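You operate a simulated robot arm through the tools that you are given. There is no shell and no other tool. Be economical: measure what you need, move in short steps, check, and stop when the job is done.

You are at the controls of a simulated robot arm. One attempt, no reset.

Task
Clamp the brown lead in the way of its colour and pull-test it.
Fine: lever up, pin fully down, lever down, then a firm pull.

It is judged by the outcome, as a careful person would: the job done as asked, and still so three seconds after it is handed in. It fails if anything else is knocked over, pushed out of place, dropped, spilled or broken.

Robot
A 7-joint arm with a two-finger parallel gripper, fixed in place. Base frame: the origin is at the foot of the arm, x ahead of it, y to its left, z up; the work surface is at about z = 7. Readings come in mm, rad, newtons and seconds.
With the tool pointing down near the work surface it reaches from about 240 to 620 mm from the base axis. Its first joint turns from -1.152 to 1.152 rad. Payload 2.6 kg.
The TCP is the grasp point between the finger pads, 30 mm short of the fingertips. In the tool frame z runs along the fingers and y along their closing line. Largest opening 94 mm; finger width 28, thickness 10; the body of the gripper, 50 by 96 mm, starts 55 mm behind the TCP.
Orientation is that of the tool frame in the base frame, as [roll, pitch, yaw] about the fixed x, y, z axes, in that order (R = Rz(yaw) Ry(pitch) Rx(roll)). With the fingers straight down and closing along the base's y, the tool's x points along the base's -x, its y along +y and its z along -z.

Tools
- The arm moves only by the tool play_rows. Its argument "series" is one flat list of numbers, 7 for each row, row after row: the shift along the tool's x, y, z in mm, then the turn, a rotation vector about the tool's x, y, z in rad, then the gripper command, from -1 (shut) to 1 (fully open), values between in proportion. In form: [x, y, z, rx, ry, rz, jaw, x, y, z, rx, ry, rz, jaw, ...]. A call has 1 to 10 rows; each row is the pose to reach, as a shift and turn from the pose commanded when the call began, along the tool's axes at that moment. Each row takes 0.2 s and may step no farther than 50 mm and 0.15 rad from the row before; otherwise, or with a gripper value out of range, the whole call is refused. A pose out of reach is approached as far as the arm can. The call stops where the force on the tool passes 40 N (or 10 N more than at its start, if that is more) or the arm is blocked; 0.2 s more then pass. Each finger travels about 72 mm/s and halts on what it meets, pressing with about 43 N; the grip force reading is that of the motor and also rises with nothing between the fingers. The clock runs only during rows and for 0.2 s after the last one: add rows that repeat a pose to give the fingers time. It gives the time, the measured TCP pose, the force on the tool (base axes), the opening and the grip force at its end, in the units of the frame above (readings bear some noise).
- Cameras (640 x 400 px; columns grow to the right, rows downward): "scene" is fixed at [41.8, 435.8, 595.8]; the picture's right is [-0.65, -0.76, 0.00], its down [-0.35, 0.30, -0.89] and it looks along [0.67, -0.57, -0.46] (base axes); focal length 354 px, centre (320, 200). "wrist" rides on the gripper at [-37, 0, -58] in the tool frame; the picture's right is [0.00, -1.00, 0.00], its down [0.97, 0.00, -0.24] and it looks along [0.24, 0.00, 0.97] (tool axes); focal length 218 px, centre (320, 200).
- grab_frame(camera): a new picture of that camera. No time passes.
- pixel_to_xyz(camera, pixels): for up to 12 pixels [column, row] of the newest picture of that camera ("zoom" is the newest enlarged one), the place [x, y, z] in the base frame of the surface seen there, good to about 3 mm, but the place of the scene camera against the robot may be out by one fixed shift of up to 25 mm in any direction. No time passes.
- enlarge(camera, box): a new picture of the part [left, top, right, bottom] of that camera's present view, enlarged. No time passes.
- job_done(): hands the job in; it is judged then, once.

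Keep the steps short. Do not move on a guess: measure, check each grasp and each placing, and mend mistakes. In all there are 80 turns and 34 pictures (those below and enlarged ones count). Leave the gripper open and the arm clear of the work at the hand-in unless told otherwise, and finish with a single line.

The tools are called after ">>>" by a JSON object that holds its "fn" and its "kwargs". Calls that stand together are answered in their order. play_rows: Moves the arm, as the interface text tells. Its arguments: {"type":"object","properties":{"series":{"type":"array","items":{"type":"number"}}},"required":["series"]} The other tools are called the same way: grab_frame (camera) takes a picture; pixel_to_xyz (camera, pixels) gives the place of the surface under pixels of a picture; enlarge (camera, box) takes an enlarged picture of a part of a camera's view; job_done () hands the job in.

At the start:

```text
time_s: 0.0
tool_pos: [394.5, 100.3, 342.5]
ee_rot: [3.141, 0.0, -3.141]
contact_force: [-0.5, 0.2, 0.1]
grip_width: 94.0
grip_force: 0.0
```

scene: 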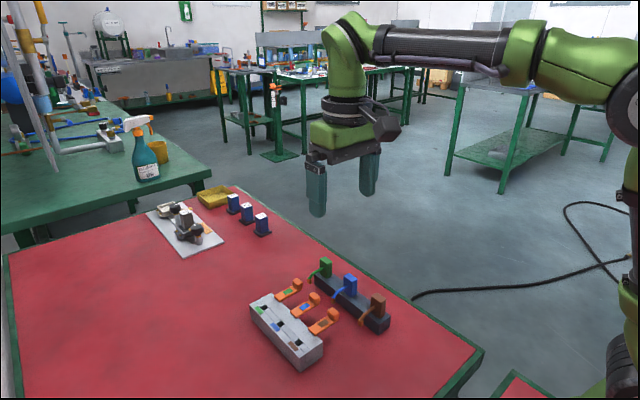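
wrist: 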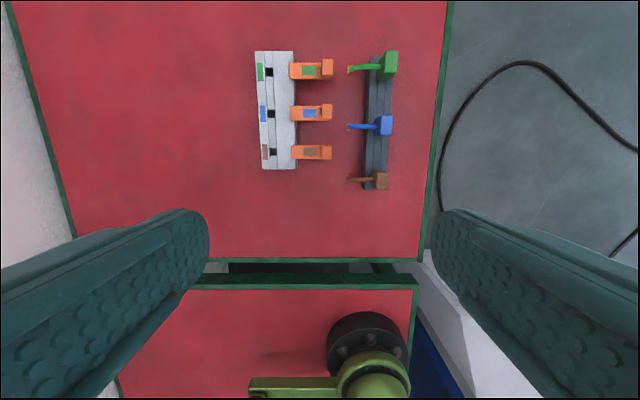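

I see a three-way terminal block with orange levers and a rack with three leads; brown is nearest the base. I'll take close-ups first.

>>> {"fn": "enlarge", "kwargs": {"camera": "scene", "box": [230, 240, 410, 380]}}

>>> {"fn": "enlarge", "kwargs": {"camera": "wrist", "box": [240, 40, 410, 200]}}

```text
2.86 times, centred on (320, 310) of scene
```

zoom: 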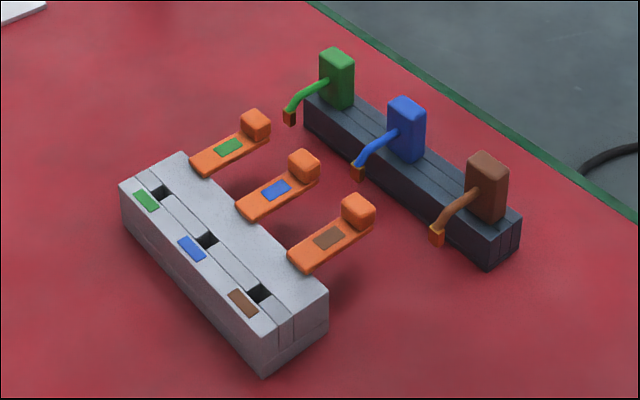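

```text
2.50 times, centred on (325, 120) of wrist
```

zoom: 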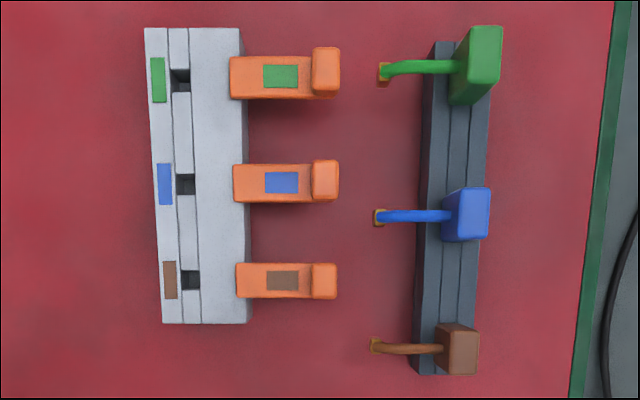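

Both views agree: pin tips hang on the +y side of the brown block, and the holes are in the top of the terminal. Next I measure points on the wrist zoom.

>>> {"fn": "pixel_to_xyz", "kwargs": {"camera": "zoom", "pixels": [[190, 280], [170, 280], [220, 280], [245, 280], [285, 281], [325, 280], [325, 295], [325, 265], [376, 346], [410, 349], [457, 345], [430, 365]]}}

>>> {"fn": "pixel_to_xyz", "kwargs": {"camera": "zoom", "pixels": [[163, 321], [245, 322], [148, 30], [240, 30], [440, 327], [475, 327], [445, 345], [472, 345], [457, 328], [457, 370], [185, 185], [350, 240]]}}

```text
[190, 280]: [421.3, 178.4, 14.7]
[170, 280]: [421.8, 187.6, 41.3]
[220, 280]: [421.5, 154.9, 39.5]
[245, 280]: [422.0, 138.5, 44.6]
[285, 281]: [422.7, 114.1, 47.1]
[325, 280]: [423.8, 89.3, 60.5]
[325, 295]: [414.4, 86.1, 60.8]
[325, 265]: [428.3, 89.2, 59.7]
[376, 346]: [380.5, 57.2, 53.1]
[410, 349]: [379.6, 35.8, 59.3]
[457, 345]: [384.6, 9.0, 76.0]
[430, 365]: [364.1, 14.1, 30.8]
```

```text
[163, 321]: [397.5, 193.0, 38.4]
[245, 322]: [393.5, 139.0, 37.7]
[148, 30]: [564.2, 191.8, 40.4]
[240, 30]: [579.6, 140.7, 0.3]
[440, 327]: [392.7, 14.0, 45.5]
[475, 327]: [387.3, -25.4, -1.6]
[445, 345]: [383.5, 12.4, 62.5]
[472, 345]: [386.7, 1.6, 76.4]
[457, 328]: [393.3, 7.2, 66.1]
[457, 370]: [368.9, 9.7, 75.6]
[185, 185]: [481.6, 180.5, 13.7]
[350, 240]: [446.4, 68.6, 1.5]
```

The lever, hole and pin are located roughly. I'll go lower, between the terminal and the rack, for a better view of the brown lead and lever; all of it stays well clear.

>>> {"fn": "play_rows", "kwargs": {"series": [0, 0, 45, 0, 0, 0, 1, 0, -5, 90, 0, 0, 0, 1, 0, -10, 130, 0, 0, 0, 1, 0, -10, 130, 0, 0, 0, 1]}}

>>> {"fn": "grab_frame", "kwargs": {"camera": "wrist"}}

>>> {"fn": "enlarge", "kwargs": {"camera": "scene", "box": [310, 280, 400, 340]}}

```text
time_s: 1.0
tool_pos: [394.6, 90.4, 210.6]
ee_rot: [3.141, 0.0, 3.141]
contact_force: [0.9, -0.4, 0.4]
grip_width: 93.9
grip_force: 0.0
```

```text
29 pictures are left
```

wrist: 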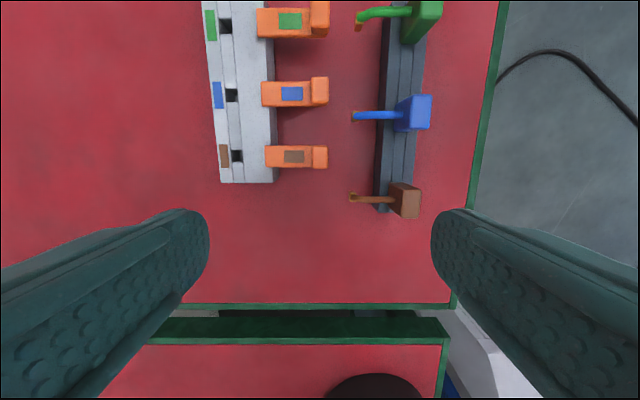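

```text
6.67 times, centred on (355, 310) of scene
```

zoom: 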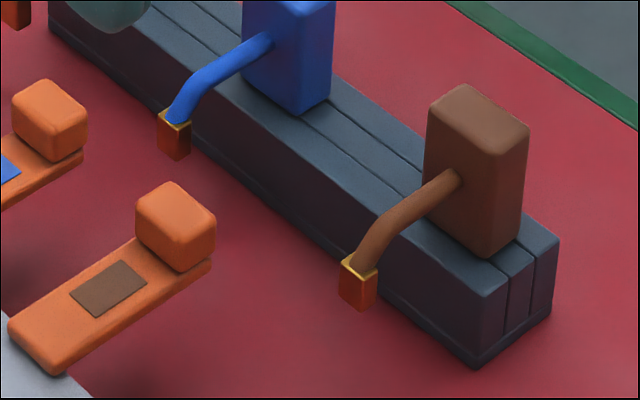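

The ferrule is a square sleeve hanging at the wire's end. I'll measure both pictures.

>>> {"fn": "pixel_to_xyz", "kwargs": {"camera": "zoom", "pixels": [[357, 262], [345, 290], [357, 306], [372, 290], [460, 90], [430, 110], [525, 130], [488, 250], [430, 215], [455, 175], [175, 190], [540, 245]]}}

>>> {"fn": "pixel_to_xyz", "kwargs": {"camera": "wrist", "pixels": [[237, 156], [231, 156], [243, 156], [237, 150], [237, 163], [222, 156], [320, 157], [270, 157], [352, 198], [406, 187], [406, 215], [403, 200]]}}

```text
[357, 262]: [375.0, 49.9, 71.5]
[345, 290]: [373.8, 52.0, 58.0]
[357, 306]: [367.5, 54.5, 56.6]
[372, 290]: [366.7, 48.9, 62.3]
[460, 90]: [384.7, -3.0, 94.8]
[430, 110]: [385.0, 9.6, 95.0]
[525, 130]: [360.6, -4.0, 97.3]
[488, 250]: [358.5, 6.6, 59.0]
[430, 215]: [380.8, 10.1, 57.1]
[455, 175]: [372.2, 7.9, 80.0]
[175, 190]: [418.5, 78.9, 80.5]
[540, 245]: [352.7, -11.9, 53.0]
```

```text
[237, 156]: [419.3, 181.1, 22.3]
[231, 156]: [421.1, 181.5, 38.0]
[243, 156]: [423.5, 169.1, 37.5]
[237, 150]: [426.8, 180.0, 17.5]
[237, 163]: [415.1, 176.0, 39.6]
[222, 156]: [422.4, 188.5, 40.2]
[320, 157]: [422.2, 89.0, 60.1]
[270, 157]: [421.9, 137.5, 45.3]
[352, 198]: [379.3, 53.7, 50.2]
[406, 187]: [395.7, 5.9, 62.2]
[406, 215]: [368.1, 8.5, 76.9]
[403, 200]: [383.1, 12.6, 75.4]
```

Terminal hole ≈ (421, 176), top z 40; lever knob ≈ (422, 88, z 50–60); brown handle ≈ x 369–393, y 0–13, z 37–76. The lever must be gripped across x, so I turn the wrist 90° above it (rz positive puts the camera on the −y side).

>>> {"fn": "play_rows", "kwargs": {"series": [-3, 0, 0, 0, 0, 0.15, 1, -6, 0, 0, 0, 0, 0.3, 1, -9, 0, 0, 0, 0, 0.45, 1, -12, 0, 0, 0, 0, 0.6, 1, -15, 0, 0, 0, 0, 0.75, 1, -18, 0, 0, 0, 0, 0.9, 0.6, -21, 0, 0, 0, 0, 1.05, 0.2, -24, 0, 0, 0, 0, 1.2, -0.1, -27, 0, 0, 0, 0, 1.35, -0.1, -27, 0, 0, 0, 0, 1.5, -0.1]}}

>>> {"fn": "play_rows", "kwargs": {"series": [0, 0, 20, 0, 0, 0.07, -0.1, 0, 0, 50, 0, 0, 0.0708, -0.1, 0, 0, 60, 0, 0, 0.0708, -0.1, 0, 0, 60, 0, 0, 0.0708, -0.1]}}

>>> {"fn": "grab_frame", "kwargs": {"camera": "wrist"}}

```text
time_s: 3.2
tool_pos: [419.5, 88.7, 212.2]
ee_rot: [3.14, 0.001, 1.64]
contact_force: [0.1, 0.1, -0.3]
grip_width: 42.2
grip_force: 0.1
```

```text
time_s: 4.2
tool_pos: [421.8, 90.0, 152.2]
ee_rot: [-3.141, 0.001, 1.57]
contact_force: [-0.3, -0.3, -0.2]
grip_width: 42.3
grip_force: 0.0
```

```text
27 pictures are left
```

wrist: 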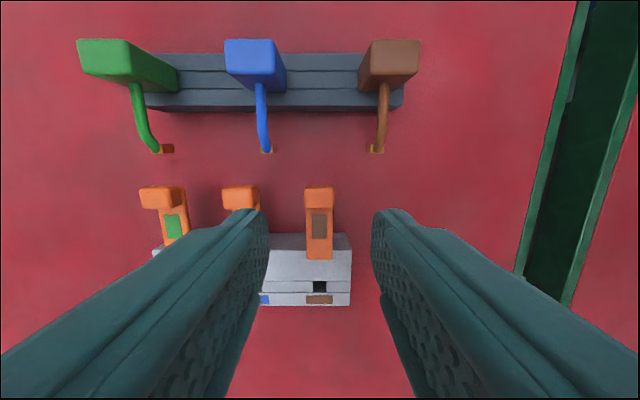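

The lever sits between the fingers in view (column ~319). I'll measure the lever, hole and lead again from here.

>>> {"fn": "pixel_to_xyz", "kwargs": {"camera": "wrist", "pixels": [[307, 195], [331, 195], [319, 190], [319, 203], [319, 211], [319, 255], [320, 280], [313, 287], [327, 287], [320, 292], [319, 300], [349, 270]]}}

>>> {"fn": "pixel_to_xyz", "kwargs": {"camera": "wrist", "pixels": [[372, 45], [418, 45], [395, 42], [390, 70], [362, 80], [412, 80], [385, 90], [382, 130], [371, 149], [382, 149], [377, 154], [390, 105]]}}

```text
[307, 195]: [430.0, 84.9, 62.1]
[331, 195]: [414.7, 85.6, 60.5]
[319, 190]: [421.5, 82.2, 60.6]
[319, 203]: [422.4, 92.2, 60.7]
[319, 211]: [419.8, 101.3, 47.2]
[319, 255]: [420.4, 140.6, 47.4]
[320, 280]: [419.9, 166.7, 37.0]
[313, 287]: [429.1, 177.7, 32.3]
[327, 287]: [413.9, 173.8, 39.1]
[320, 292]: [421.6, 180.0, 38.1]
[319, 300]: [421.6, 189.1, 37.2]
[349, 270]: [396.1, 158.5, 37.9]
```

```text
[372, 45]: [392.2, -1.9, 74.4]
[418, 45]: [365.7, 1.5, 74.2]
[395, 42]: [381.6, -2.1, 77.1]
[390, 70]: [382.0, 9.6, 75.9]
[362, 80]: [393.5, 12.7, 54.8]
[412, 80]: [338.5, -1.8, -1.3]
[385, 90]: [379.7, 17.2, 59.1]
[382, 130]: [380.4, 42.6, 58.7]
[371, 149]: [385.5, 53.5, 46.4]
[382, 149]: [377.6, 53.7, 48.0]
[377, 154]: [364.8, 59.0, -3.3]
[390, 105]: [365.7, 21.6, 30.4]
```

Lever: x 413–431, knob y 81–94, top z 61, hinge near y 140, z 43. The fingers are open 42 mm around x 422. I descend to TCP z ≈ 62 straddling the knob, then close.

>>> {"fn": "play_rows", "kwargs": {"series": [-2, 0, 40, 0, 0, 0, -0.1, -2, 0, 75, 0, 0, 0, -0.1, -2, 0, 90, 0, 0, 0, -0.1, -2, 0, 90, 0, 0, 0, -0.1, -2, 0, 90, 0, 0, 0, -0.6, -2, 0, 90, 0, 0, 0, -1, -2, 0, 90, 0, 0, 0, -1, -2, 0, 90, 0, 0, 0, -1]}}

```text
time_s: 6.0
tool_pos: [421.4, 89.0, 62.4]
ee_rot: [3.141, -0.001, 1.572]
contact_force: [8.2, 5.2, -6.0]
grip_width: 21.6
grip_force: 45.3
```

Gripped at 21.6 mm. Now I swing the lever up 30° on an arc about the hinge, turning the tool with it.

>>> {"fn": "play_rows", "kwargs": {"series": [2.9, 0, -6.7, 0, -0.131, 0, -1, 6.7, 0, -12.9, 0, -0.262, 0, -1, 11.2, 0, -18.5, 0, -0.393, 0, -1, 16.5, 0, -23.5, 0, -0.524, 0, -1]}}

>>> {"fn": "enlarge", "kwargs": {"camera": "scene", "box": [230, 220, 410, 380]}}

```text
time_s: 7.0
tool_pos: [422.4, 104.5, 87.5]
ee_rot: [3.14, 0.524, 1.57]
contact_force: [0.4, 8.3, 8.3]
grip_width: 21.9
grip_force: 45.4
```

```text
2.50 times, centred on (320, 300) of scene
```

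zoom: 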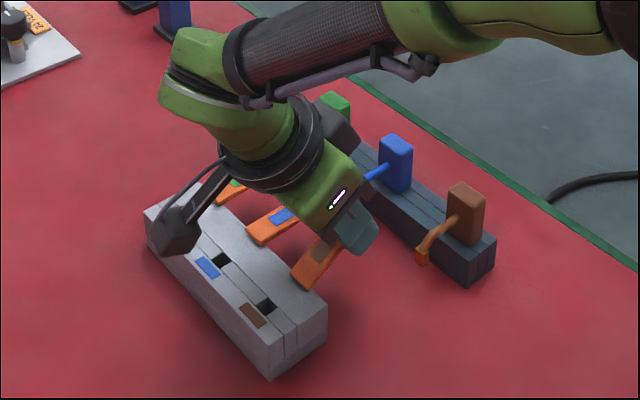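

The lever is following. A dark box on the gripper's +y side looks close to the terminal in the picture; I'll check its height.

>>> {"fn": "pixel_to_xyz", "kwargs": {"camera": "zoom", "pixels": [[180, 245], [170, 255], [192, 235], [205, 190], [320, 270], [305, 285], [355, 250], [265, 305], [240, 340]]}}

>>> {"fn": "grab_frame", "kwargs": {"camera": "wrist"}}

```text
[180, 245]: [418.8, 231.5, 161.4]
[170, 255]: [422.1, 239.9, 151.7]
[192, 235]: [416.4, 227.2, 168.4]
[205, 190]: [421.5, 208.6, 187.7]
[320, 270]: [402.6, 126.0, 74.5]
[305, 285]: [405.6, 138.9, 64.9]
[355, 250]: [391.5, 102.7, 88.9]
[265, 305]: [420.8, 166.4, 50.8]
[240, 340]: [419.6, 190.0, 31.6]
```

```text
25 pictures are left
```

wrist: 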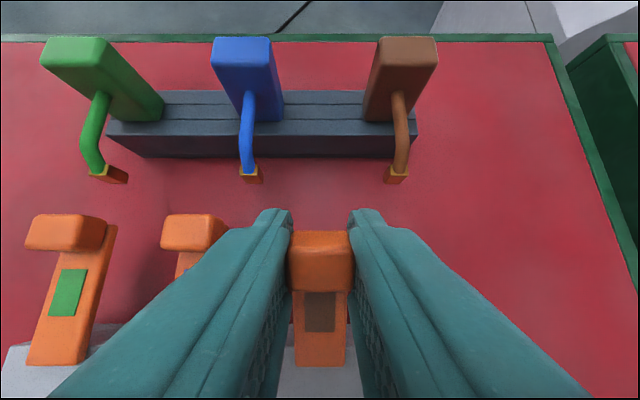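

The box bottom is near z 130, well clear, and stays above the terminal up to about 60° tilt. I continue the same arc another 30°.

>>> {"fn": "play_rows", "kwargs": {"series": [2.9, 0, -6.7, 0, -0.131, 0, -1, 6.7, 0, -12.9, 0, -0.262, 0, -1, 11.2, 0, -18.5, 0, -0.393, 0, -1, 16.5, 0, -23.5, 0, -0.524, 0, -1]}}

>>> {"fn": "enlarge", "kwargs": {"camera": "scene", "box": [230, 220, 410, 380]}}

```text
time_s: 8.0
tool_pos: [423.3, 124.0, 96.6]
ee_rot: [-3.134, 1.06, 1.568]
contact_force: [-7.7, -25.7, -8.2]
grip_width: 22.0
grip_force: 44.8
```

```text
2.50 times, centred on (320, 300) of scene
```

zoom: 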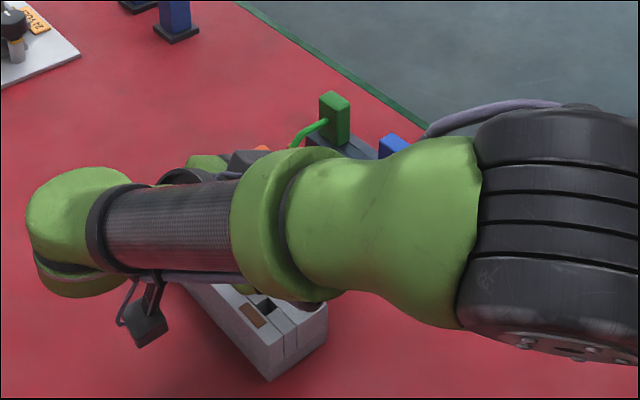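

The force in y rose to −26 N with a lag of about 6 mm: either the lever's stop or a hinge error. I'll look from the wrist.

>>> {"fn": "grab_frame", "kwargs": {"camera": "wrist"}}

```text
23 pictures are left
```

wrist: 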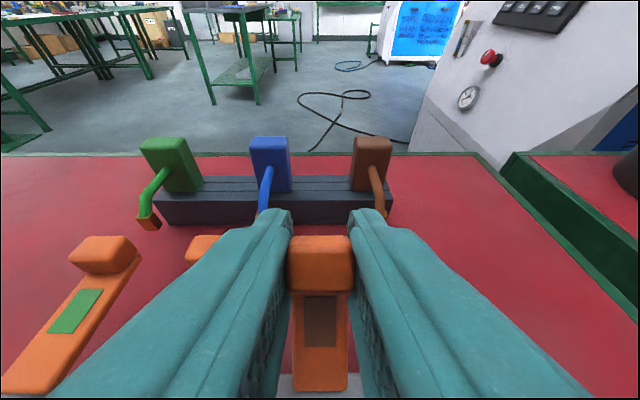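

>>> {"fn": "pixel_to_xyz", "kwargs": {"camera": "wrist", "pixels": [[320, 245], [320, 270], [320, 284], [320, 310], [320, 345], [320, 380], [320, 389], [320, 395]]}}

```text
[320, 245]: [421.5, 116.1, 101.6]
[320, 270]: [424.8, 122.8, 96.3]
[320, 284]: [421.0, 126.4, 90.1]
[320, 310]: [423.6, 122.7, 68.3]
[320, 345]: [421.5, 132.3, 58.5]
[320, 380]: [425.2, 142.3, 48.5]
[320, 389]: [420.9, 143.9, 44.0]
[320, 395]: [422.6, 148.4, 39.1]
```

The lever is at about 52° now. I push a little further along +y without tilting more, to see whether it is at its stop.

>>> {"fn": "play_rows", "kwargs": {"series": [1.5, 0, -2.6, 0, 0, 0, -1, 3, 0, -5.2, 0, 0, 0, -1, 4, 0, -6.9, 0, 0, 0, -1]}}

```text
time_s: 8.4
tool_pos: [423.5, 123.1, 96.3]
ee_rot: [-3.129, 1.061, 1.57]
contact_force: [0.2, -6.4, -2.0]
grip_width: 21.8
grip_force: 45.0
stopped in row 1: the force on the tool passed its limit (the readings are from after the stop); the commanded pose is now the measured one
```

Stopped, most likely at the lever's end stop (~53°). I'll release the lever and back off along the fingers, then see if it stays up.

>>> {"fn": "play_rows", "kwargs": {"series": [0, 0, 0, 0, 0, 0, -0.1, 0, 0, 0, 0, 0, 0, -0.1, 0, 0, -20, 0, 0, 0, -0.1, 0, 0, -55, 0, 0, 0, -0.1, -15, 0, -85, 0, 0, 0, -0.1, -15, 0, -85, 0, 0, 0, -0.1]}}

>>> {"fn": "grab_frame", "kwargs": {"camera": "wrist"}}

```text
time_s: 9.8
tool_pos: [423.2, 191.3, 150.9]
ee_rot: [-3.131, 1.06, 1.57]
contact_force: [0.0, 0.2, 1.2]
grip_width: 42.5
grip_force: 0.1
```

```text
22 pictures are left
```

wrist: 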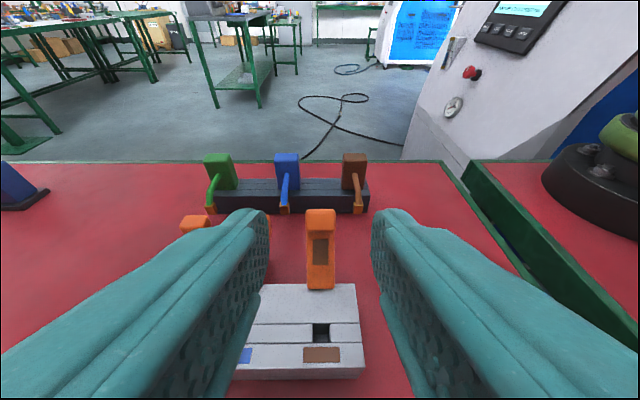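

The lever stays up by itself. I measure its angle and the hole from here.

>>> {"fn": "pixel_to_xyz", "kwargs": {"camera": "wrist", "pixels": [[320, 212], [320, 226], [320, 238], [320, 270], [320, 286], [314, 330], [329, 330], [320, 325], [320, 341], [321, 349], [321, 360], [355, 310]]}}

>>> {"fn": "enlarge", "kwargs": {"camera": "wrist", "box": [260, 190, 390, 390]}}

```text
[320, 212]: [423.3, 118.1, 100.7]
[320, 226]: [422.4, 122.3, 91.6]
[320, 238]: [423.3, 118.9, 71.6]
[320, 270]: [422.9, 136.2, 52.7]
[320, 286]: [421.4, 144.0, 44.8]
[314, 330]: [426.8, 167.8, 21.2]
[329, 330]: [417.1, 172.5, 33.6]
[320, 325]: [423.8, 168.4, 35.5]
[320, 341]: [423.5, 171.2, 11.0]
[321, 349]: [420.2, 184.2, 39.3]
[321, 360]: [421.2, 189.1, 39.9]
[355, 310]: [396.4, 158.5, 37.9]
```

```text
2.00 times, centred on (325, 290) of wrist
```

zoom: 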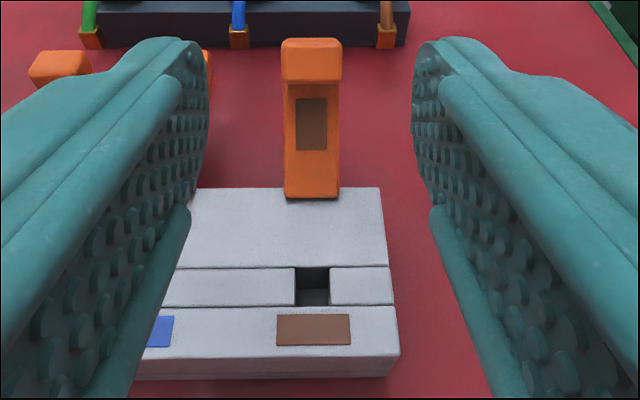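

Hole centre computes to (422.0, 176.2), about 11.7 mm square. The lever holds at its stop leaning toward −y, so the lead must go in with its handle on the +y side, i.e. turned 180°. I level the tool, raise, and turn to the opposite yaw.

>>> {"fn": "play_rows", "kwargs": {"series": [-20, 0, -11, 0, 0.13, 0, 0, -40, 0, -22, 0, 0.27, 0, 0, -60, 0, -33, 0, 0.41, 0, 0, -78, 0, -44, 0, 0.55, 0, 0, -78, 0, -44, 0, 0.69, 0, 0, -78, 0, -44, 0, 0.83, 0, 0, -78, 0, -44, 0, 0.97, 0, 0, -78, 0, -44, 0, 1.06, 0, 0, -78, 0, -44, 0, 1.06, 0, 0]}}

>>> {"fn": "play_rows", "kwargs": {"series": [-10, 0, 0, 0, 0, -0.15, 0, -20, 0, 0, 0, 0, -0.3, 0, -30, 0, 0, 0, 0, -0.45, 0, -40, 0, 0, 0, 0, -0.6, 0, -50, 0, 0, 0, 0, -0.75, 0, -60, 0, 0, 0, 0, -0.9, 0, -70, 0, 0, 0, 0, -1.05, 0, -80, 0, 0, 0, 0, -1.2, 0, -90, 0, 0, 0, 0, -1.35, 0, -100, 0, 0, 0, 0, -1.5, 0]}}

```text
time_s: 11.8
tool_pos: [423.4, 190.8, 241.0]
ee_rot: [-3.139, -0.001, 1.561]
contact_force: [-0.4, 0.0, 0.4]
grip_width: 46.9
grip_force: 0.1
```

```text
time_s: 14.0
tool_pos: [422.5, 92.2, 242.0]
ee_rot: [-3.138, -0.005, 3.06]
contact_force: [0.3, -0.1, 0.4]
grip_width: 47.2
grip_force: 0.0
```

Yaw is at 3.06; I continue another 1.5 rad while moving over toward the brown handle, staying at z 240.

>>> {"fn": "play_rows", "kwargs": {"series": [4, -8, 0, 0, 0, -0.15, 0, 8, -16, 0, 0, 0, -0.3, 0, 12, -24, 0, 0, 0, -0.45, 0, 16, -32, 0, 0, 0, -0.6, 0, 20, -40, 0, 0, 0, -0.75, 0, 24, -48, 0, 0, 0, -0.9, 0, 28, -56, 0, 0, 0, -1.05, 0, 34, -66, 0, 0, 0, -1.2, 0, 38, -74, 0, 0, 0, -1.35, 0, 40, -80, 0, 0, 0, -1.5, 0]}}

>>> {"fn": "play_rows", "kwargs": {"series": [0, 0, 30, 0, 0, -0.14, 0, 0, 0, 70, 0, 0, -0.146, 0, 0, 0, 90, 0, 0, -0.146, 0, 0, 0, 90, 0, 0, -0.146, 0]}}

>>> {"fn": "grab_frame", "kwargs": {"camera": "wrist"}}

```text
time_s: 16.2
tool_pos: [375.1, 16.1, 241.3]
ee_rot: [3.135, -0.004, -1.722]
contact_force: [-0.1, -0.3, -0.8]
grip_width: 46.8
grip_force: 0.0
```

```text
time_s: 17.2
tool_pos: [377.8, 13.8, 150.9]
ee_rot: [3.138, -0.002, -1.578]
contact_force: [-0.6, 0.6, -0.2]
grip_width: 47.2
grip_force: 0.1
```

```text
20 pictures are left
```

wrist: 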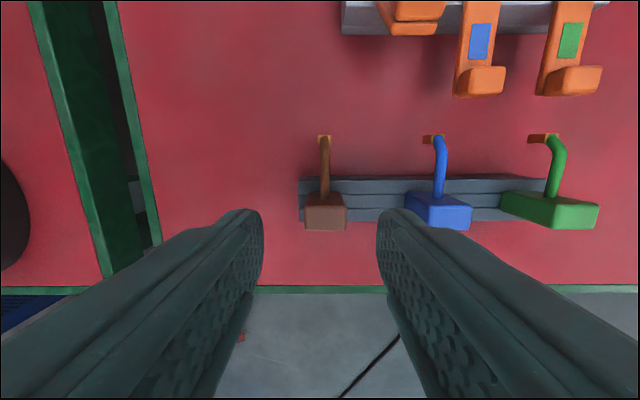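

The brown handle is at columns 305–347, rows 193–230. I'll measure it along with the ferrule.

>>> {"fn": "pixel_to_xyz", "kwargs": {"camera": "wrist", "pixels": [[308, 222], [344, 222], [326, 208], [326, 226], [326, 200], [325, 170], [325, 145], [325, 138], [319, 138], [331, 138], [405, 215], [301, 205]]}}

>>> {"fn": "enlarge", "kwargs": {"camera": "wrist", "box": [280, 120, 380, 240]}}

```text
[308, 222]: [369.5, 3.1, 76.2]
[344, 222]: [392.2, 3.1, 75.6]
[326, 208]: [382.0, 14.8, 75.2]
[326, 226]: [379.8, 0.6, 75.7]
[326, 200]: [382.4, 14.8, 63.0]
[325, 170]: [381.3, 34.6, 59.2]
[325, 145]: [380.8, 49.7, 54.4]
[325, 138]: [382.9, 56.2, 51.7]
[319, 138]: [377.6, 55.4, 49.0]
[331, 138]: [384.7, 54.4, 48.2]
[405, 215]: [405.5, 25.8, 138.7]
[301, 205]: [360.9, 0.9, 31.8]
```

```text
3.33 times, centred on (330, 180) of wrist
```

zoom: 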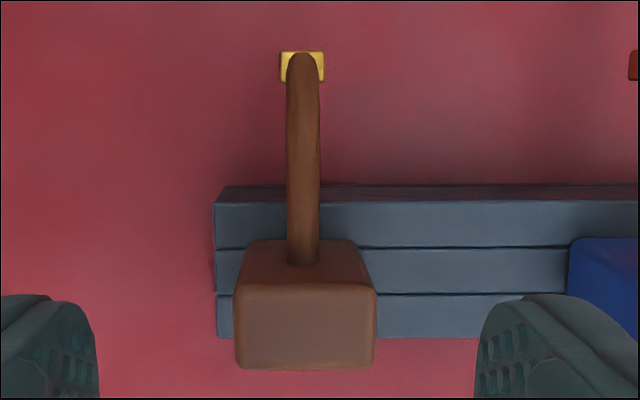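

Handle: centre (381.5, 6.4), top z 76; ferrule about 48.5 mm toward +y at x 381. I descend to TCP z 70 (tips at 40, above the rack top at ~32) and check before closing.

>>> {"fn": "play_rows", "kwargs": {"series": [7.4, -3.7, 35, 0, 0, 0.007, 0, 7.4, -3.7, 65, 0, 0, 0.007, 0, 7.4, -3.7, 81, 0, 0, 0.007, 0, 7.4, -3.7, 81, 0, 0, 0.007, 0]}}

>>> {"fn": "play_rows", "kwargs": {"series": [0, 0, 0, 0, 0, 0, -0.4, 0, 0, 0, 0, 0, 0, -0.6, 0, 0, 0, 0, 0, 0, -1, 0, 0, 0, 0, 0, 0, -1]}}

>>> {"fn": "grab_frame", "kwargs": {"camera": "wrist"}}

```text
time_s: 18.2
tool_pos: [380.6, 7.9, 68.5]
ee_rot: [3.137, -0.003, -1.584]
contact_force: [-0.5, -0.2, 1.3]
grip_width: 47.3
grip_force: 0.1
```

```text
time_s: 19.2
tool_pos: [380.9, 8.5, 68.7]
ee_rot: [3.137, -0.002, -1.585]
contact_force: [0.0, -0.4, 0.3]
grip_width: 30.8
grip_force: 43.1
```

```text
18 pictures are left
```

wrist: 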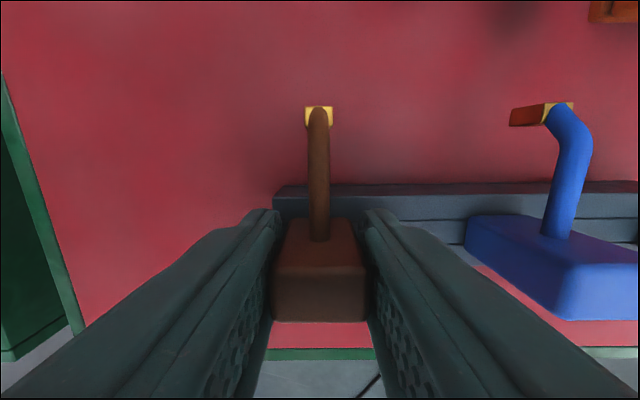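

Gripped at 30.8 mm, 43 N. I lift straight up 60 mm gently and check that the lead follows.

>>> {"fn": "play_rows", "kwargs": {"series": [0, 0, -10, 0, 0, 0, -1, 0, 0, -30, 0, 0, 0, -1, 0, 0, -60, 0, 0, 0, -1, 0, 0, -90, 0, 0, 0, -1, 0, 0, -90, 0, 0, 0, -1]}}

>>> {"fn": "grab_frame", "kwargs": {"camera": "wrist"}}

```text
time_s: 20.4
tool_pos: [380.4, 7.0, 162.4]
ee_rot: [3.137, -0.003, -1.585]
contact_force: [-0.4, 0.3, -0.1]
grip_width: 30.8
grip_force: 43.3
```

```text
17 pictures are left
```

wrist: 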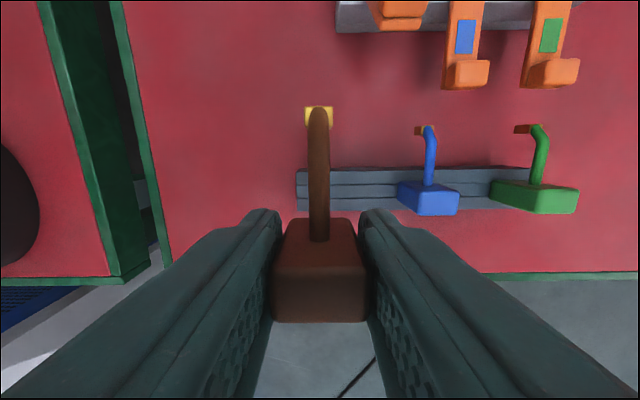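

The lead came up rigidly. I zoom in on the ferrule to fix its offset from the TCP.

>>> {"fn": "enlarge", "kwargs": {"camera": "wrist", "box": [290, 90, 350, 135]}}

>>> {"fn": "pixel_to_xyz", "kwargs": {"camera": "wrist", "pixels": [[307, 109], [331, 109], [307, 122], [331, 122], [307, 115], [331, 115], [319, 120], [319, 150], [319, 180], [319, 210]]}}

```text
8.89 times, centred on (320, 112) of wrist
```

zoom: 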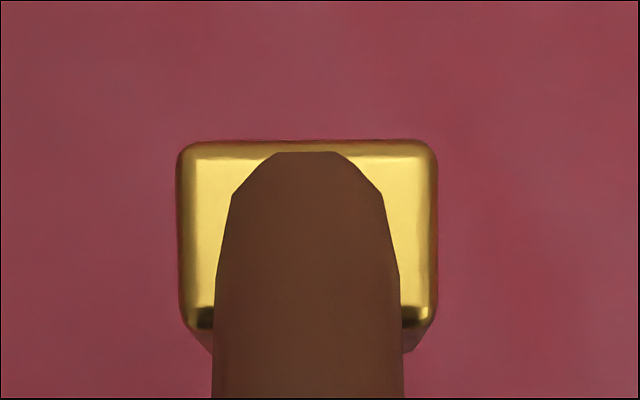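

```text
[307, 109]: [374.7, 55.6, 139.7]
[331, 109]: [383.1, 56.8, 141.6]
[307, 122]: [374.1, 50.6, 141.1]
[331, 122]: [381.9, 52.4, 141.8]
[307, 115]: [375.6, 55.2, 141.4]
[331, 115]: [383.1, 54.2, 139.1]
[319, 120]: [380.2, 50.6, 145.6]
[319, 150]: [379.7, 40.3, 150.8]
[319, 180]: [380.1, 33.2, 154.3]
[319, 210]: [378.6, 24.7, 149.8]
```

Ferrule offset: tool x −47, y +0.5, about 10 × 7 mm, its top 21 mm below the TCP. I turn the lead 180° in two calls while carrying it high over to the terminal.

>>> {"fn": "play_rows", "kwargs": {"series": [-10, -2, -4, 0, 0, 0.15, -1, -20, -4, -8, 0, 0, 0.3, -1, -30, -6, -12, 0, 0, 0.45, -1, -40, -8, -16, 0, 0, 0.6, -1, -50, -10, -20, 0, 0, 0.75, -1, -60, -12, -24, 0, 0, 0.9, -1, -70, -14, -28, 0, 0, 1.05, -1, -80, -16, -32, 0, 0, 1.2, -1, -90, -18, -36, 0, 0, 1.35, -1, -100, -20, -40, 0, 0, 1.5, -1]}}

```text
time_s: 22.6
tool_pos: [399.9, 106.2, 201.0]
ee_rot: [-3.139, -0.007, -3.088]
contact_force: [-0.9, 0.0, -0.9]
grip_width: 31.1
grip_force: 42.9
```

>>> {"fn": "play_rows", "kwargs": {"series": [-2.8, 11.6, 0, 0, 0, 0.15, -1, -5.6, 23, 0, 0, 0, 0.3, -1, -8.4, 34.7, 0, 0, 0, 0.45, -1, -11.2, 46.3, 0, 0, 0, 0.6, -1, -14, 58, 0, 0, 0, 0.75, -1, -16.8, 69.5, 0, 0, 0, 0.9, -1, -19.6, 81, 0, 0, 0, 1.05, -1, -22.4, 92.6, 0, 0, 0, 1.2, -1, -25, 104, 0, 0, 0, 1.35, -1, -27.8, 115.7, 0, 0, 0, 1.5, -1]}}

>>> {"fn": "play_rows", "kwargs": {"series": [0, 0, 20, 0, 0, 0.1, -1, 0, 0, 50, 0, 0, 0.106, -1, 0, 0, 80, 0, 0, 0.106, -1, 0, 0, 100, 0, 0, 0.106, -1, 0, 0, 100, 0, 0, 0.106, -1]}}

>>> {"fn": "grab_frame", "kwargs": {"camera": "wrist"}}

```text
time_s: 24.8
tool_pos: [421.8, 224.3, 200.6]
ee_rot: [-3.137, 0.002, 1.697]
contact_force: [0.6, -0.7, -0.1]
grip_width: 31.3
grip_force: 42.9
```

```text
time_s: 26.0
tool_pos: [420.2, 223.9, 101.2]
ee_rot: [-3.136, 0.0, 1.592]
contact_force: [-0.4, 0.7, -1.2]
grip_width: 30.9
grip_force: 42.3
```

```text
15 pictures are left
```

wrist: 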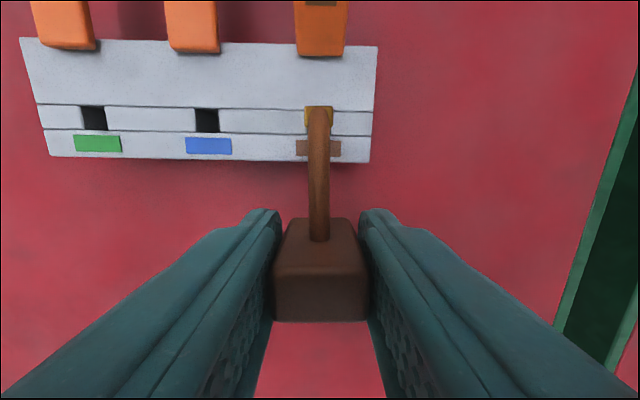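

Nearly aligned, with ferrule at columns 305–333 over the brown way. The tool is yawed 0.021 rad too far; I correct yaw and x/y, come down to about 12 mm above the hole, then inspect enlarged.

>>> {"fn": "play_rows", "kwargs": {"series": [-0.7, 1.3, 8, 0, 0, 0.021, -1, -0.7, 1.3, 18, 0, 0, 0.021, -1, -0.7, 1.3, 18, 0, 0, 0.021, -1, -0.7, 1.3, 18, 0, 0, 0.021, -1]}}

>>> {"fn": "enlarge", "kwargs": {"camera": "wrist", "box": [270, 80, 370, 160]}}

>>> {"fn": "enlarge", "kwargs": {"camera": "scene", "box": [230, 280, 340, 370]}}

```text
time_s: 27.0
tool_pos: [421.5, 223.9, 82.8]
ee_rot: [-3.137, 0.001, 1.571]
contact_force: [0.6, 0.2, -0.4]
grip_width: 31.0
grip_force: 42.9
```

```text
5.00 times, centred on (320, 120) of wrist
```

zoom: 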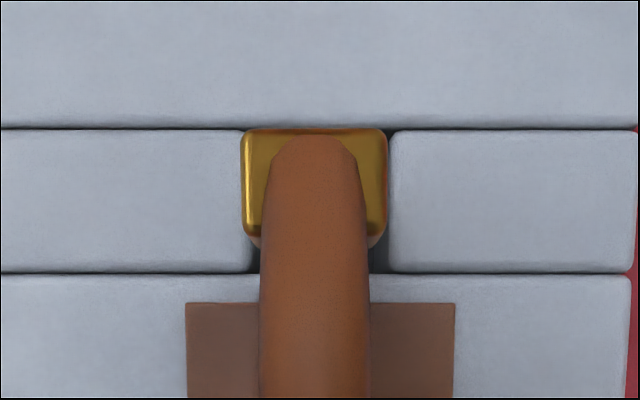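

```text
4.44 times, centred on (285, 325) of scene
```

zoom: 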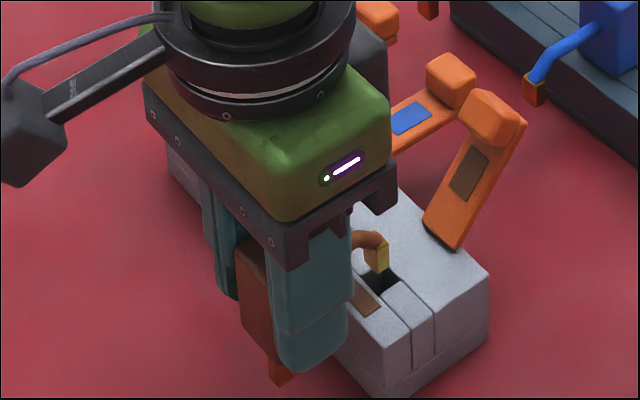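

The ferrule sits over the hole (x within 0.5 mm, y about 0.8 mm too far +y). The scene view shows a peg below the handle; I check how low it hangs before going down.

>>> {"fn": "pixel_to_xyz", "kwargs": {"camera": "zoom", "pixels": [[280, 380], [277, 368], [255, 330], [300, 370], [380, 255], [378, 270], [390, 270], [410, 330], [480, 270], [250, 260]]}}

```text
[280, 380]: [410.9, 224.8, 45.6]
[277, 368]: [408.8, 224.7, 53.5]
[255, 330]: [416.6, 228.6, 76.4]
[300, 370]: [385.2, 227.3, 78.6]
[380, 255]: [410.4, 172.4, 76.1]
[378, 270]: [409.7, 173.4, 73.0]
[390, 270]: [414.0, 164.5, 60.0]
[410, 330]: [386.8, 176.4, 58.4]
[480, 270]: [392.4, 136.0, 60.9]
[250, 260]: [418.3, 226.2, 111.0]
```

The peg hangs about 25 mm below the handle, and the hole is 25 mm deep: so the peg under the handle looks like the real pin (it was parked in the rack), not the ferrule. I raise the lead and look at it before deciding.

>>> {"fn": "play_rows", "kwargs": {"series": [0, 0, -40, 0, 0, 0, -1, 0, 0, -80, 0, 0, 0, -1, 0, 0, -118, 0, 0, 0, -1, 0, 0, -118, 0, 0, 0, -1]}}

>>> {"fn": "enlarge", "kwargs": {"camera": "scene", "box": [200, 210, 340, 330]}}

```text
time_s: 28.0
tool_pos: [424.2, 223.8, 199.3]
ee_rot: [-3.136, 0.001, 1.573]
contact_force: [-0.3, -0.2, -0.4]
grip_width: 30.9
grip_force: 42.9
```

```text
3.33 times, centred on (270, 270) of scene
```

zoom: 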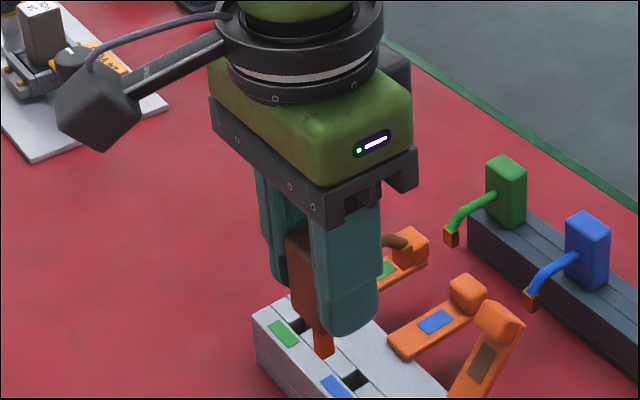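

Confirmed: a copper pin sticks down under the handle; the wire stub is only its tail, and should point +y away from the lever. So I turn back 180° and will put the handle itself over the hole.

>>> {"fn": "play_rows", "kwargs": {"series": [-4.5, 0, 0, 0, 0, -0.15, -1, -9, 0, 0, 0, 0, -0.3, -1, -13.5, 0, 0, 0, 0, -0.45, -1, -18, 0, 0, 0, 0, -0.6, -1, -22.5, 0, 0, 0, 0, -0.75, -1, -27, 0, 0, 0, 0, -0.9, -1, -31.5, 0, 0, 0, 0, -1.05, -1, -36, 0, 0, 0, 0, -1.2, -1, -41, 0, 0, 0, 0, -1.35, -1, -46, 0, 0, 0, 0, -1.5, -1]}}

>>> {"fn": "play_rows", "kwargs": {"series": [0, 0, 0, 0, 0, -0.15, -1, 0, 0, 0, 0, 0, -0.3, -1, 0, 0, 0, 0, 0, -0.45, -1, 0, 0, 0, 0, 0, -0.6, -1, 0, 0, 0, 0, 0, -0.75, -1, 0, 0, 0, 0, 0, -0.9, -1, 0, 0, 0, 0, 0, -1.05, -1, 0, 0, 0, 0, 0, -1.2, -1, 0, 0, 0, 0, 0, -1.35, -1, 0, 0, 0, 0, 0, -1.5, -1]}}

>>> {"fn": "play_rows", "kwargs": {"series": [0, 0, 0, 0, 0, -0.139, -1, 0, 0, 0, 0, 0, -0.139, -1, 0, 0, 0, 0, 0, -0.139, -1]}}

```text
time_s: 30.2
tool_pos: [423.8, 178.2, 200.2]
ee_rot: [-3.14, -0.004, 3.075]
contact_force: [0.0, 0.1, -0.4]
grip_width: 31.2
grip_force: 42.7
```

```text
time_s: 32.4
tool_pos: [423.4, 178.2, 200.2]
ee_rot: [3.136, -0.003, -1.709]
contact_force: [0.6, -0.4, -1.0]
grip_width: 31.1
grip_force: 42.6
```

```text
time_s: 33.2
tool_pos: [424.1, 178.2, 200.4]
ee_rot: [3.137, -0.001, -1.574]
contact_force: [-1.3, -0.3, -0.9]
grip_width: 31.0
grip_force: 43.0
```

Turned. I correct x by −2 and come down so the pin is ~18 mm above the terminal, then inspect with both cameras.

>>> {"fn": "play_rows", "kwargs": {"series": [0, 2.2, 40, 0, 0, 0, -1, 0, 2.2, 75, 0, 0, 0, -1, 0, 2.2, 85, 0, 0, 0, -1, 0, 2.2, 85, 0, 0, 0, -1, 0, 2.2, 85, 0, 0, 0, -1]}}

>>> {"fn": "enlarge", "kwargs": {"camera": "scene", "box": [240, 270, 340, 370]}}

>>> {"fn": "grab_frame", "kwargs": {"camera": "wrist"}}

```text
time_s: 34.4
tool_pos: [421.7, 179.7, 115.2]
ee_rot: [3.136, -0.002, -1.571]
contact_force: [-0.6, -1.4, 0.1]
grip_width: 31.1
grip_force: 42.9
```

```text
4.00 times, centred on (290, 320) of scene
```

zoom: 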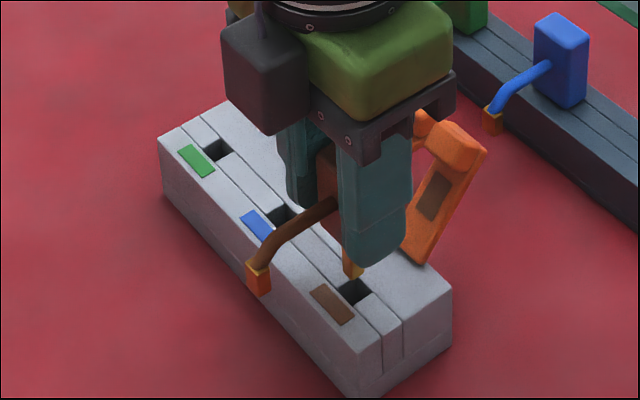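

```text
10 pictures are left
```

wrist: 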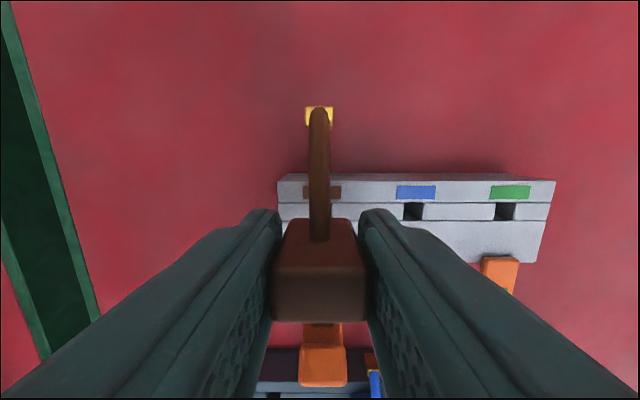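

Across the scene view's left-right direction the pin and hole line up within ~0.5 mm. I lower to just above the block (pin bottom ≈ z 44) so height parallax vanishes, and shift y −1.

>>> {"fn": "play_rows", "kwargs": {"series": [1, 0, 7, 0, 0, 0, -1, 1, 0, 13, 0, 0, 0, -1, 1, 0, 13, 0, 0, 0, -1, 1, 0, 13, 0, 0, 0, -1]}}

>>> {"fn": "enlarge", "kwargs": {"camera": "scene", "box": [275, 320, 325, 355]}}

```text
time_s: 35.4
tool_pos: [420.4, 177.2, 100.9]
ee_rot: [3.137, -0.002, -1.573]
contact_force: [-0.3, 0.6, -0.5]
grip_width: 30.9
grip_force: 42.9
```

```text
11.43 times, centred on (300, 338) of scene
```

zoom: 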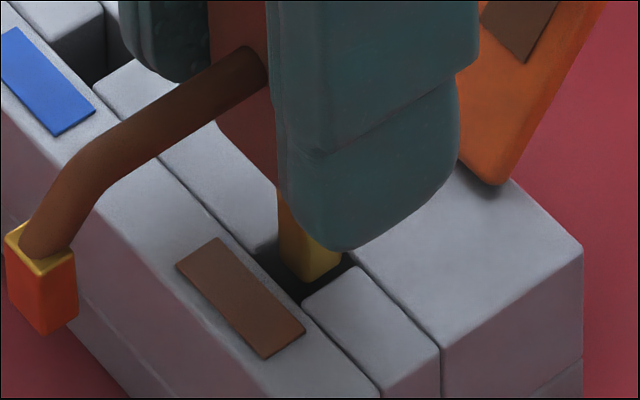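

Very clear: the pin's tip is just above the hole and inside its outline in both directions, with ~2 mm clearance; about 0.5 mm to correct toward +x/+y. I descend in small steps watching the force.

>>> {"fn": "play_rows", "kwargs": {"series": [-0.4, -0.4, 2, 0, 0, 0, -1, -0.4, -0.4, 4, 0, 0, 0, -1, -0.4, -0.4, 6, 0, 0, 0, -1, -0.4, -0.4, 8, 0, 0, 0, -1, -0.4, -0.4, 8, 0, 0, 0, -1]}}

```text
time_s: 36.6
tool_pos: [420.2, 177.9, 94.3]
ee_rot: [3.138, -0.001, -1.572]
contact_force: [0.4, -0.4, -0.1]
grip_width: 30.8
grip_force: 42.9
```

No contact after ~7 mm, so the pin is in the mouth. I continue down 14 mm.

>>> {"fn": "play_rows", "kwargs": {"series": [0, 0, 3, 0, 0, 0, -1, 0, 0, 6, 0, 0, 0, -1, 0, 0, 9, 0, 0, 0, -1, 0, 0, 12, 0, 0, 0, -1, 0, 0, 14, 0, 0, 0, -1, 0, 0, 14, 0, 0, 0, -1]}}

>>> {"fn": "enlarge", "kwargs": {"camera": "scene", "box": [265, 310, 325, 355]}}

```text
time_s: 38.0
tool_pos: [420.9, 177.8, 80.0]
ee_rot: [3.136, -0.001, -1.571]
contact_force: [-0.2, -0.2, -0.7]
grip_width: 31.0
grip_force: 42.4
```

```text
8.89 times, centred on (295, 332) of scene
```

zoom: 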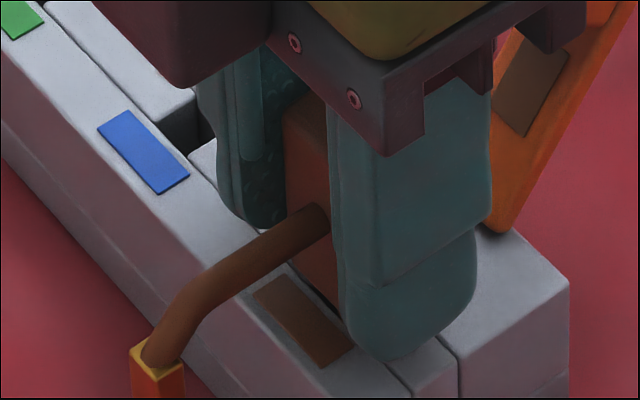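

The pin is going in freely. I keep going down slowly until seating contact.

>>> {"fn": "play_rows", "kwargs": {"series": [0, 0, 2, 0, 0, 0, -1, 0, 0, 4, 0, 0, 0, -1, 0, 0, 6, 0, 0, 0, -1, 0, 0, 8, 0, 0, 0, -1, 0, 0, 9.5, 0, 0, 0, -1, 0, 0, 11, 0, 0, 0, -1, 0, 0, 12.5, 0, 0, 0, -1, 0, 0, 14, 0, 0, 0, -1]}}

```text
time_s: 39.8
tool_pos: [421.9, 178.7, 69.2]
ee_rot: [-3.14, 0.001, -1.573]
contact_force: [-0.9, -1.1, 3.0]
grip_width: 31.2
grip_force: 43.1
stopped in row 8: the force on the tool passed its limit (the readings are from after the stop); the commanded pose is now the measured one
```

Seating contact at z 69.2 (force limit). I check whether it's the handle on the block or only the fingertips touching.

>>> {"fn": "enlarge", "kwargs": {"camera": "scene", "box": [280, 320, 320, 350]}}

```text
13.33 times, centred on (300, 335) of scene
```

zoom: 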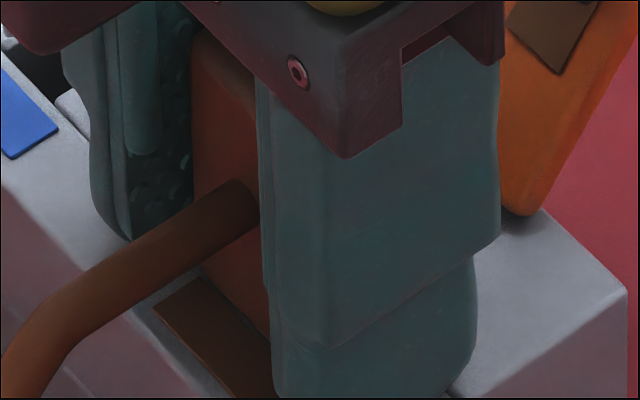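

Fingertips may share the contact, so to be sure of full seating I'll loosen, regrip 9 mm higher on the handle, and press down again.

>>> {"fn": "play_rows", "kwargs": {"series": [0, 0, 0, 0, 0, 0, -0.15, 0, 0, 0, 0, 0, 0, -0.15, 0, 0, -5, 0, 0, 0, -0.15, 0, 0, -9, 0, 0, 0, -0.15, 0, 0, -9, 0, 0, 0, -0.15, 0, 0, -9, 0, 0, 0, -1, 0, 0, -9, 0, 0, 0, -1, 0, 0, -9, 0, 0, 0, -1]}}

>>> {"fn": "play_rows", "kwargs": {"series": [0, 0, 1, 0, 0, 0, -1, 0, 0, 2, 0, 0, 0, -1, 0, 0, 3, 0, 0, 0, -1, 0, 0, 4, 0, 0, 0, -1, 0, 0, 5, 0, 0, 0, -1, 0, 0, 6, 0, 0, 0, -1]}}

```text
time_s: 41.5
tool_pos: [421.4, 178.4, 78.4]
ee_rot: [-3.139, 0.001, -1.573]
contact_force: [0.1, 0.5, 0.4]
grip_width: 30.8
grip_force: 43.2
```

```text
time_s: 43.0
tool_pos: [422.7, 178.5, 76.1]
ee_rot: [-3.135, 0.002, -1.572]
contact_force: [-9.5, 1.5, 34.9]
grip_width: 31.0
grip_force: 42.1
```

It pressed with 35 N and moved only ~2 mm: the pin is seated. I ease off, release and rise straight up, then look.

>>> {"fn": "play_rows", "kwargs": {"series": [0, 0, -4, 0, 0, 0, -1, 0, 0, -4, 0, 0, 0, -0.1, 0, 0, -4, 0, 0, 0, 0, 0, 0, -4, 0, 0, 0, 0, 0, 0, -25, 0, 0, 0, 0, 0, 0, -60, 0, 0, 0, 0, 0, 0, -100, 0, 0, 0, 0, 0, 0, -100, 0, 0, 0, 0]}}

>>> {"fn": "grab_frame", "kwargs": {"camera": "wrist"}}

```text
time_s: 44.8
tool_pos: [423.5, 179.6, 172.6]
ee_rot: [-3.14, 0.001, -1.571]
contact_force: [-0.4, 0.4, 0.8]
grip_width: 47.2
grip_force: 0.0
```

```text
6 pictures are left
```

wrist: 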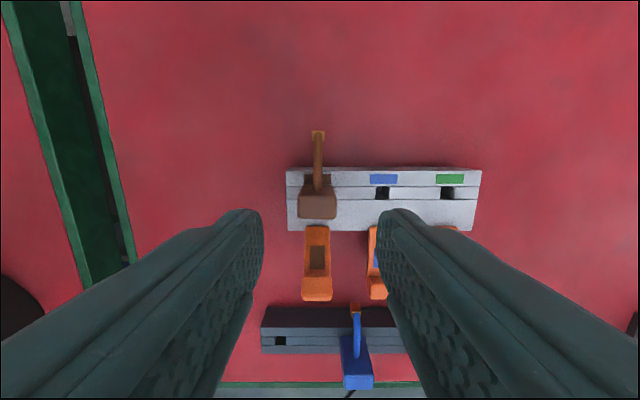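

The lead stands in the brown way with its wire toward +y; lever still up, clear of it. I measure handle height and lever position.

>>> {"fn": "pixel_to_xyz", "kwargs": {"camera": "wrist", "pixels": [[317, 208], [317, 214], [302, 205], [333, 205], [317, 285], [317, 297], [305, 290], [330, 290], [317, 260], [317, 235], [340, 212], [318, 134]]}}

```text
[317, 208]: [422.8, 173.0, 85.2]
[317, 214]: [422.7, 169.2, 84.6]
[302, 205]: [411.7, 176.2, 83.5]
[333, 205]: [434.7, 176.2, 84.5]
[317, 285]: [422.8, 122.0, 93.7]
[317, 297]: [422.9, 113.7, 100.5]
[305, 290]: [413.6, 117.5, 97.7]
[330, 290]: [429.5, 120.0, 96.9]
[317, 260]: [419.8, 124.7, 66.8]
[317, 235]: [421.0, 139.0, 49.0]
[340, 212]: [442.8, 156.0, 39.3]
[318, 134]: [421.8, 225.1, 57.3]
```

Handle top is 84.5; with the rack top at 31 and handle height 45, its underside is at ~39.5, flush on the block. Next I close the fingers and move over the lever knob, tips at z ≈ 115, and take a scene close-up.

>>> {"fn": "play_rows", "kwargs": {"series": [30, 1.5, 0, 0, 0, 0, -1, 65, 1.5, 0, 0, 0, 0, -1, 68, 1.5, 15, 0, 0, 0, -1, 68, 1.5, 27, 0, 0, 0, -1, 68, 1.5, 27, 0, 0, 0, -1]}}

>>> {"fn": "enlarge", "kwargs": {"camera": "scene", "box": [260, 270, 350, 360]}}

```text
time_s: 46.0
tool_pos: [420.2, 109.7, 145.2]
ee_rot: [-3.14, 0.0, -1.57]
contact_force: [-0.4, -0.6, 0.9]
grip_width: 0.1
grip_force: 33.1
```

```text
4.44 times, centred on (305, 315) of scene
```

zoom: 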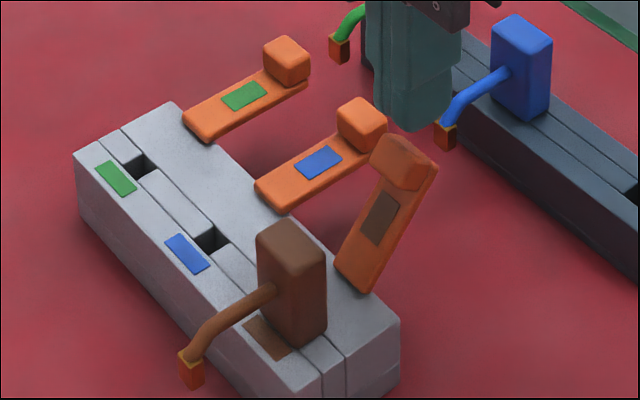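

The lead is fully seated flush. Now I press the lever down with closed fingertips, following its arc toward −y.

>>> {"fn": "play_rows", "kwargs": {"series": [1, -0.8, 8, 0, 0, 0, -1, 2, -0.8, 14, 0, 0, 0, -1, 4, -0.8, 19, 0, 0, 0, -1, 7, -0.8, 25, 0, 0, 0, -1, 11, -0.8, 32, 0, 0, 0, -1, 14, -0.8, 40, 0, 0, 0, -1, 17, -0.8, 47, 0, 0, 0, -1, 20, -0.8, 53, 0, 0, 0, -1]}}

```text
time_s: 47.8
tool_pos: [421.4, 88.8, 92.9]
ee_rot: [-3.14, 0.0, -1.573]
contact_force: [0.1, -0.1, 0.1]
grip_width: 0.3
grip_force: 33.3
```

Tips are at z 63 with no force. I press further to find the closed lever.

>>> {"fn": "play_rows", "kwargs": {"series": [0, 0, 2, 0, 0, 0, -1, 0, 0, 4, 0, 0, 0, -1, 0, 0, 6, 0, 0, 0, -1, 0, 0, 8, 0, 0, 0, -1]}}

>>> {"fn": "enlarge", "kwargs": {"camera": "scene", "box": [260, 270, 350, 360]}}

```text
time_s: 48.5
tool_pos: [420.3, 89.0, 91.5]
ee_rot: [-3.14, 0.0, -1.577]
contact_force: [-5.5, -1.4, 12.5]
grip_width: 0.0
grip_force: 32.5
stopped in row 3: the force on the tool passed its limit (the readings are from after the stop); the commanded pose is now the measured one
```

```text
4.44 times, centred on (305, 315) of scene
```

zoom: 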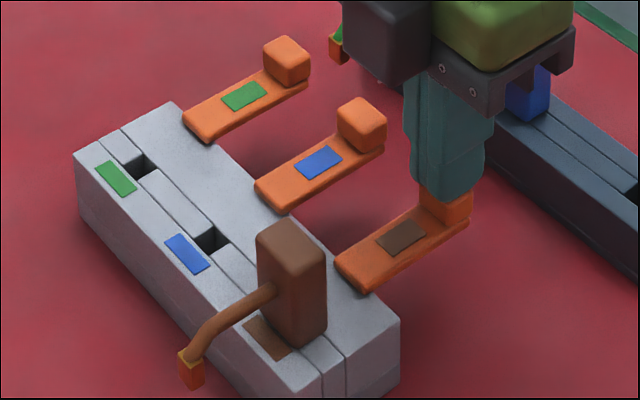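

The brown lever is down flat again, level with its neighbours. Now I rise, open, and go back over the handle.

>>> {"fn": "play_rows", "kwargs": {"series": [0, 0, -30, 0, 0, 0, -1, 0, 0, -60, 0, 0, 0, 0, -30, -1.5, -60, 0, 0, 0, 0, -65, -1.5, -60, 0, 0, 0, 0, -89, -1.5, -60, 0, 0, 0, 0, -89, -1.5, -60, 0, 0, 0.005, 0]}}

```text
time_s: 49.9
tool_pos: [421.9, 178.5, 150.7]
ee_rot: [-3.137, 0.0, -1.581]
contact_force: [0.7, -0.2, -1.2]
grip_width: 46.9
grip_force: 0.1
```

Positioned at (421.9, 178.5) with 47 mm open. I descend to TCP z 72 (tips at 42, just above the block) around the handle and close.

>>> {"fn": "play_rows", "kwargs": {"series": [0, 0, 40, 0, 0, -0.008, 0, 0, 0, 65, 0, 0, -0.008, 0, 0, 0, 78, 0, 0, -0.008, 0, 0, 0, 78, 0, 0, -0.008, 0, 0, 0, 78, 0, 0, -0.008, -0.5, 0, 0, 78, 0, 0, -0.008, -1, 0, 0, 78, 0, 0, -0.008, -1, 0, 0, 78, 0, 0, -0.008, -1]}}

>>> {"fn": "play_rows", "kwargs": {"series": [0, 0, -1, 0, 0, 0, -1, 0, 0, -2, 0, 0, 0, -1, 0, 0, -3, 0, 0, 0, -1, 0, 0, -4, 0, 0, 0, -1, 0, 0, -4, 0, 0, 0, -1]}}

```text
time_s: 51.7
tool_pos: [420.8, 178.0, 72.0]
ee_rot: [-3.137, 0.0, -1.573]
contact_force: [2.7, 2.7, -4.5]
grip_width: 30.7
grip_force: 42.8
```

```text
time_s: 52.9
tool_pos: [421.8, 178.2, 74.3]
ee_rot: [3.139, -0.001, -1.574]
contact_force: [4.4, 6.1, -34.6]
grip_width: 30.9
grip_force: 43.0
```

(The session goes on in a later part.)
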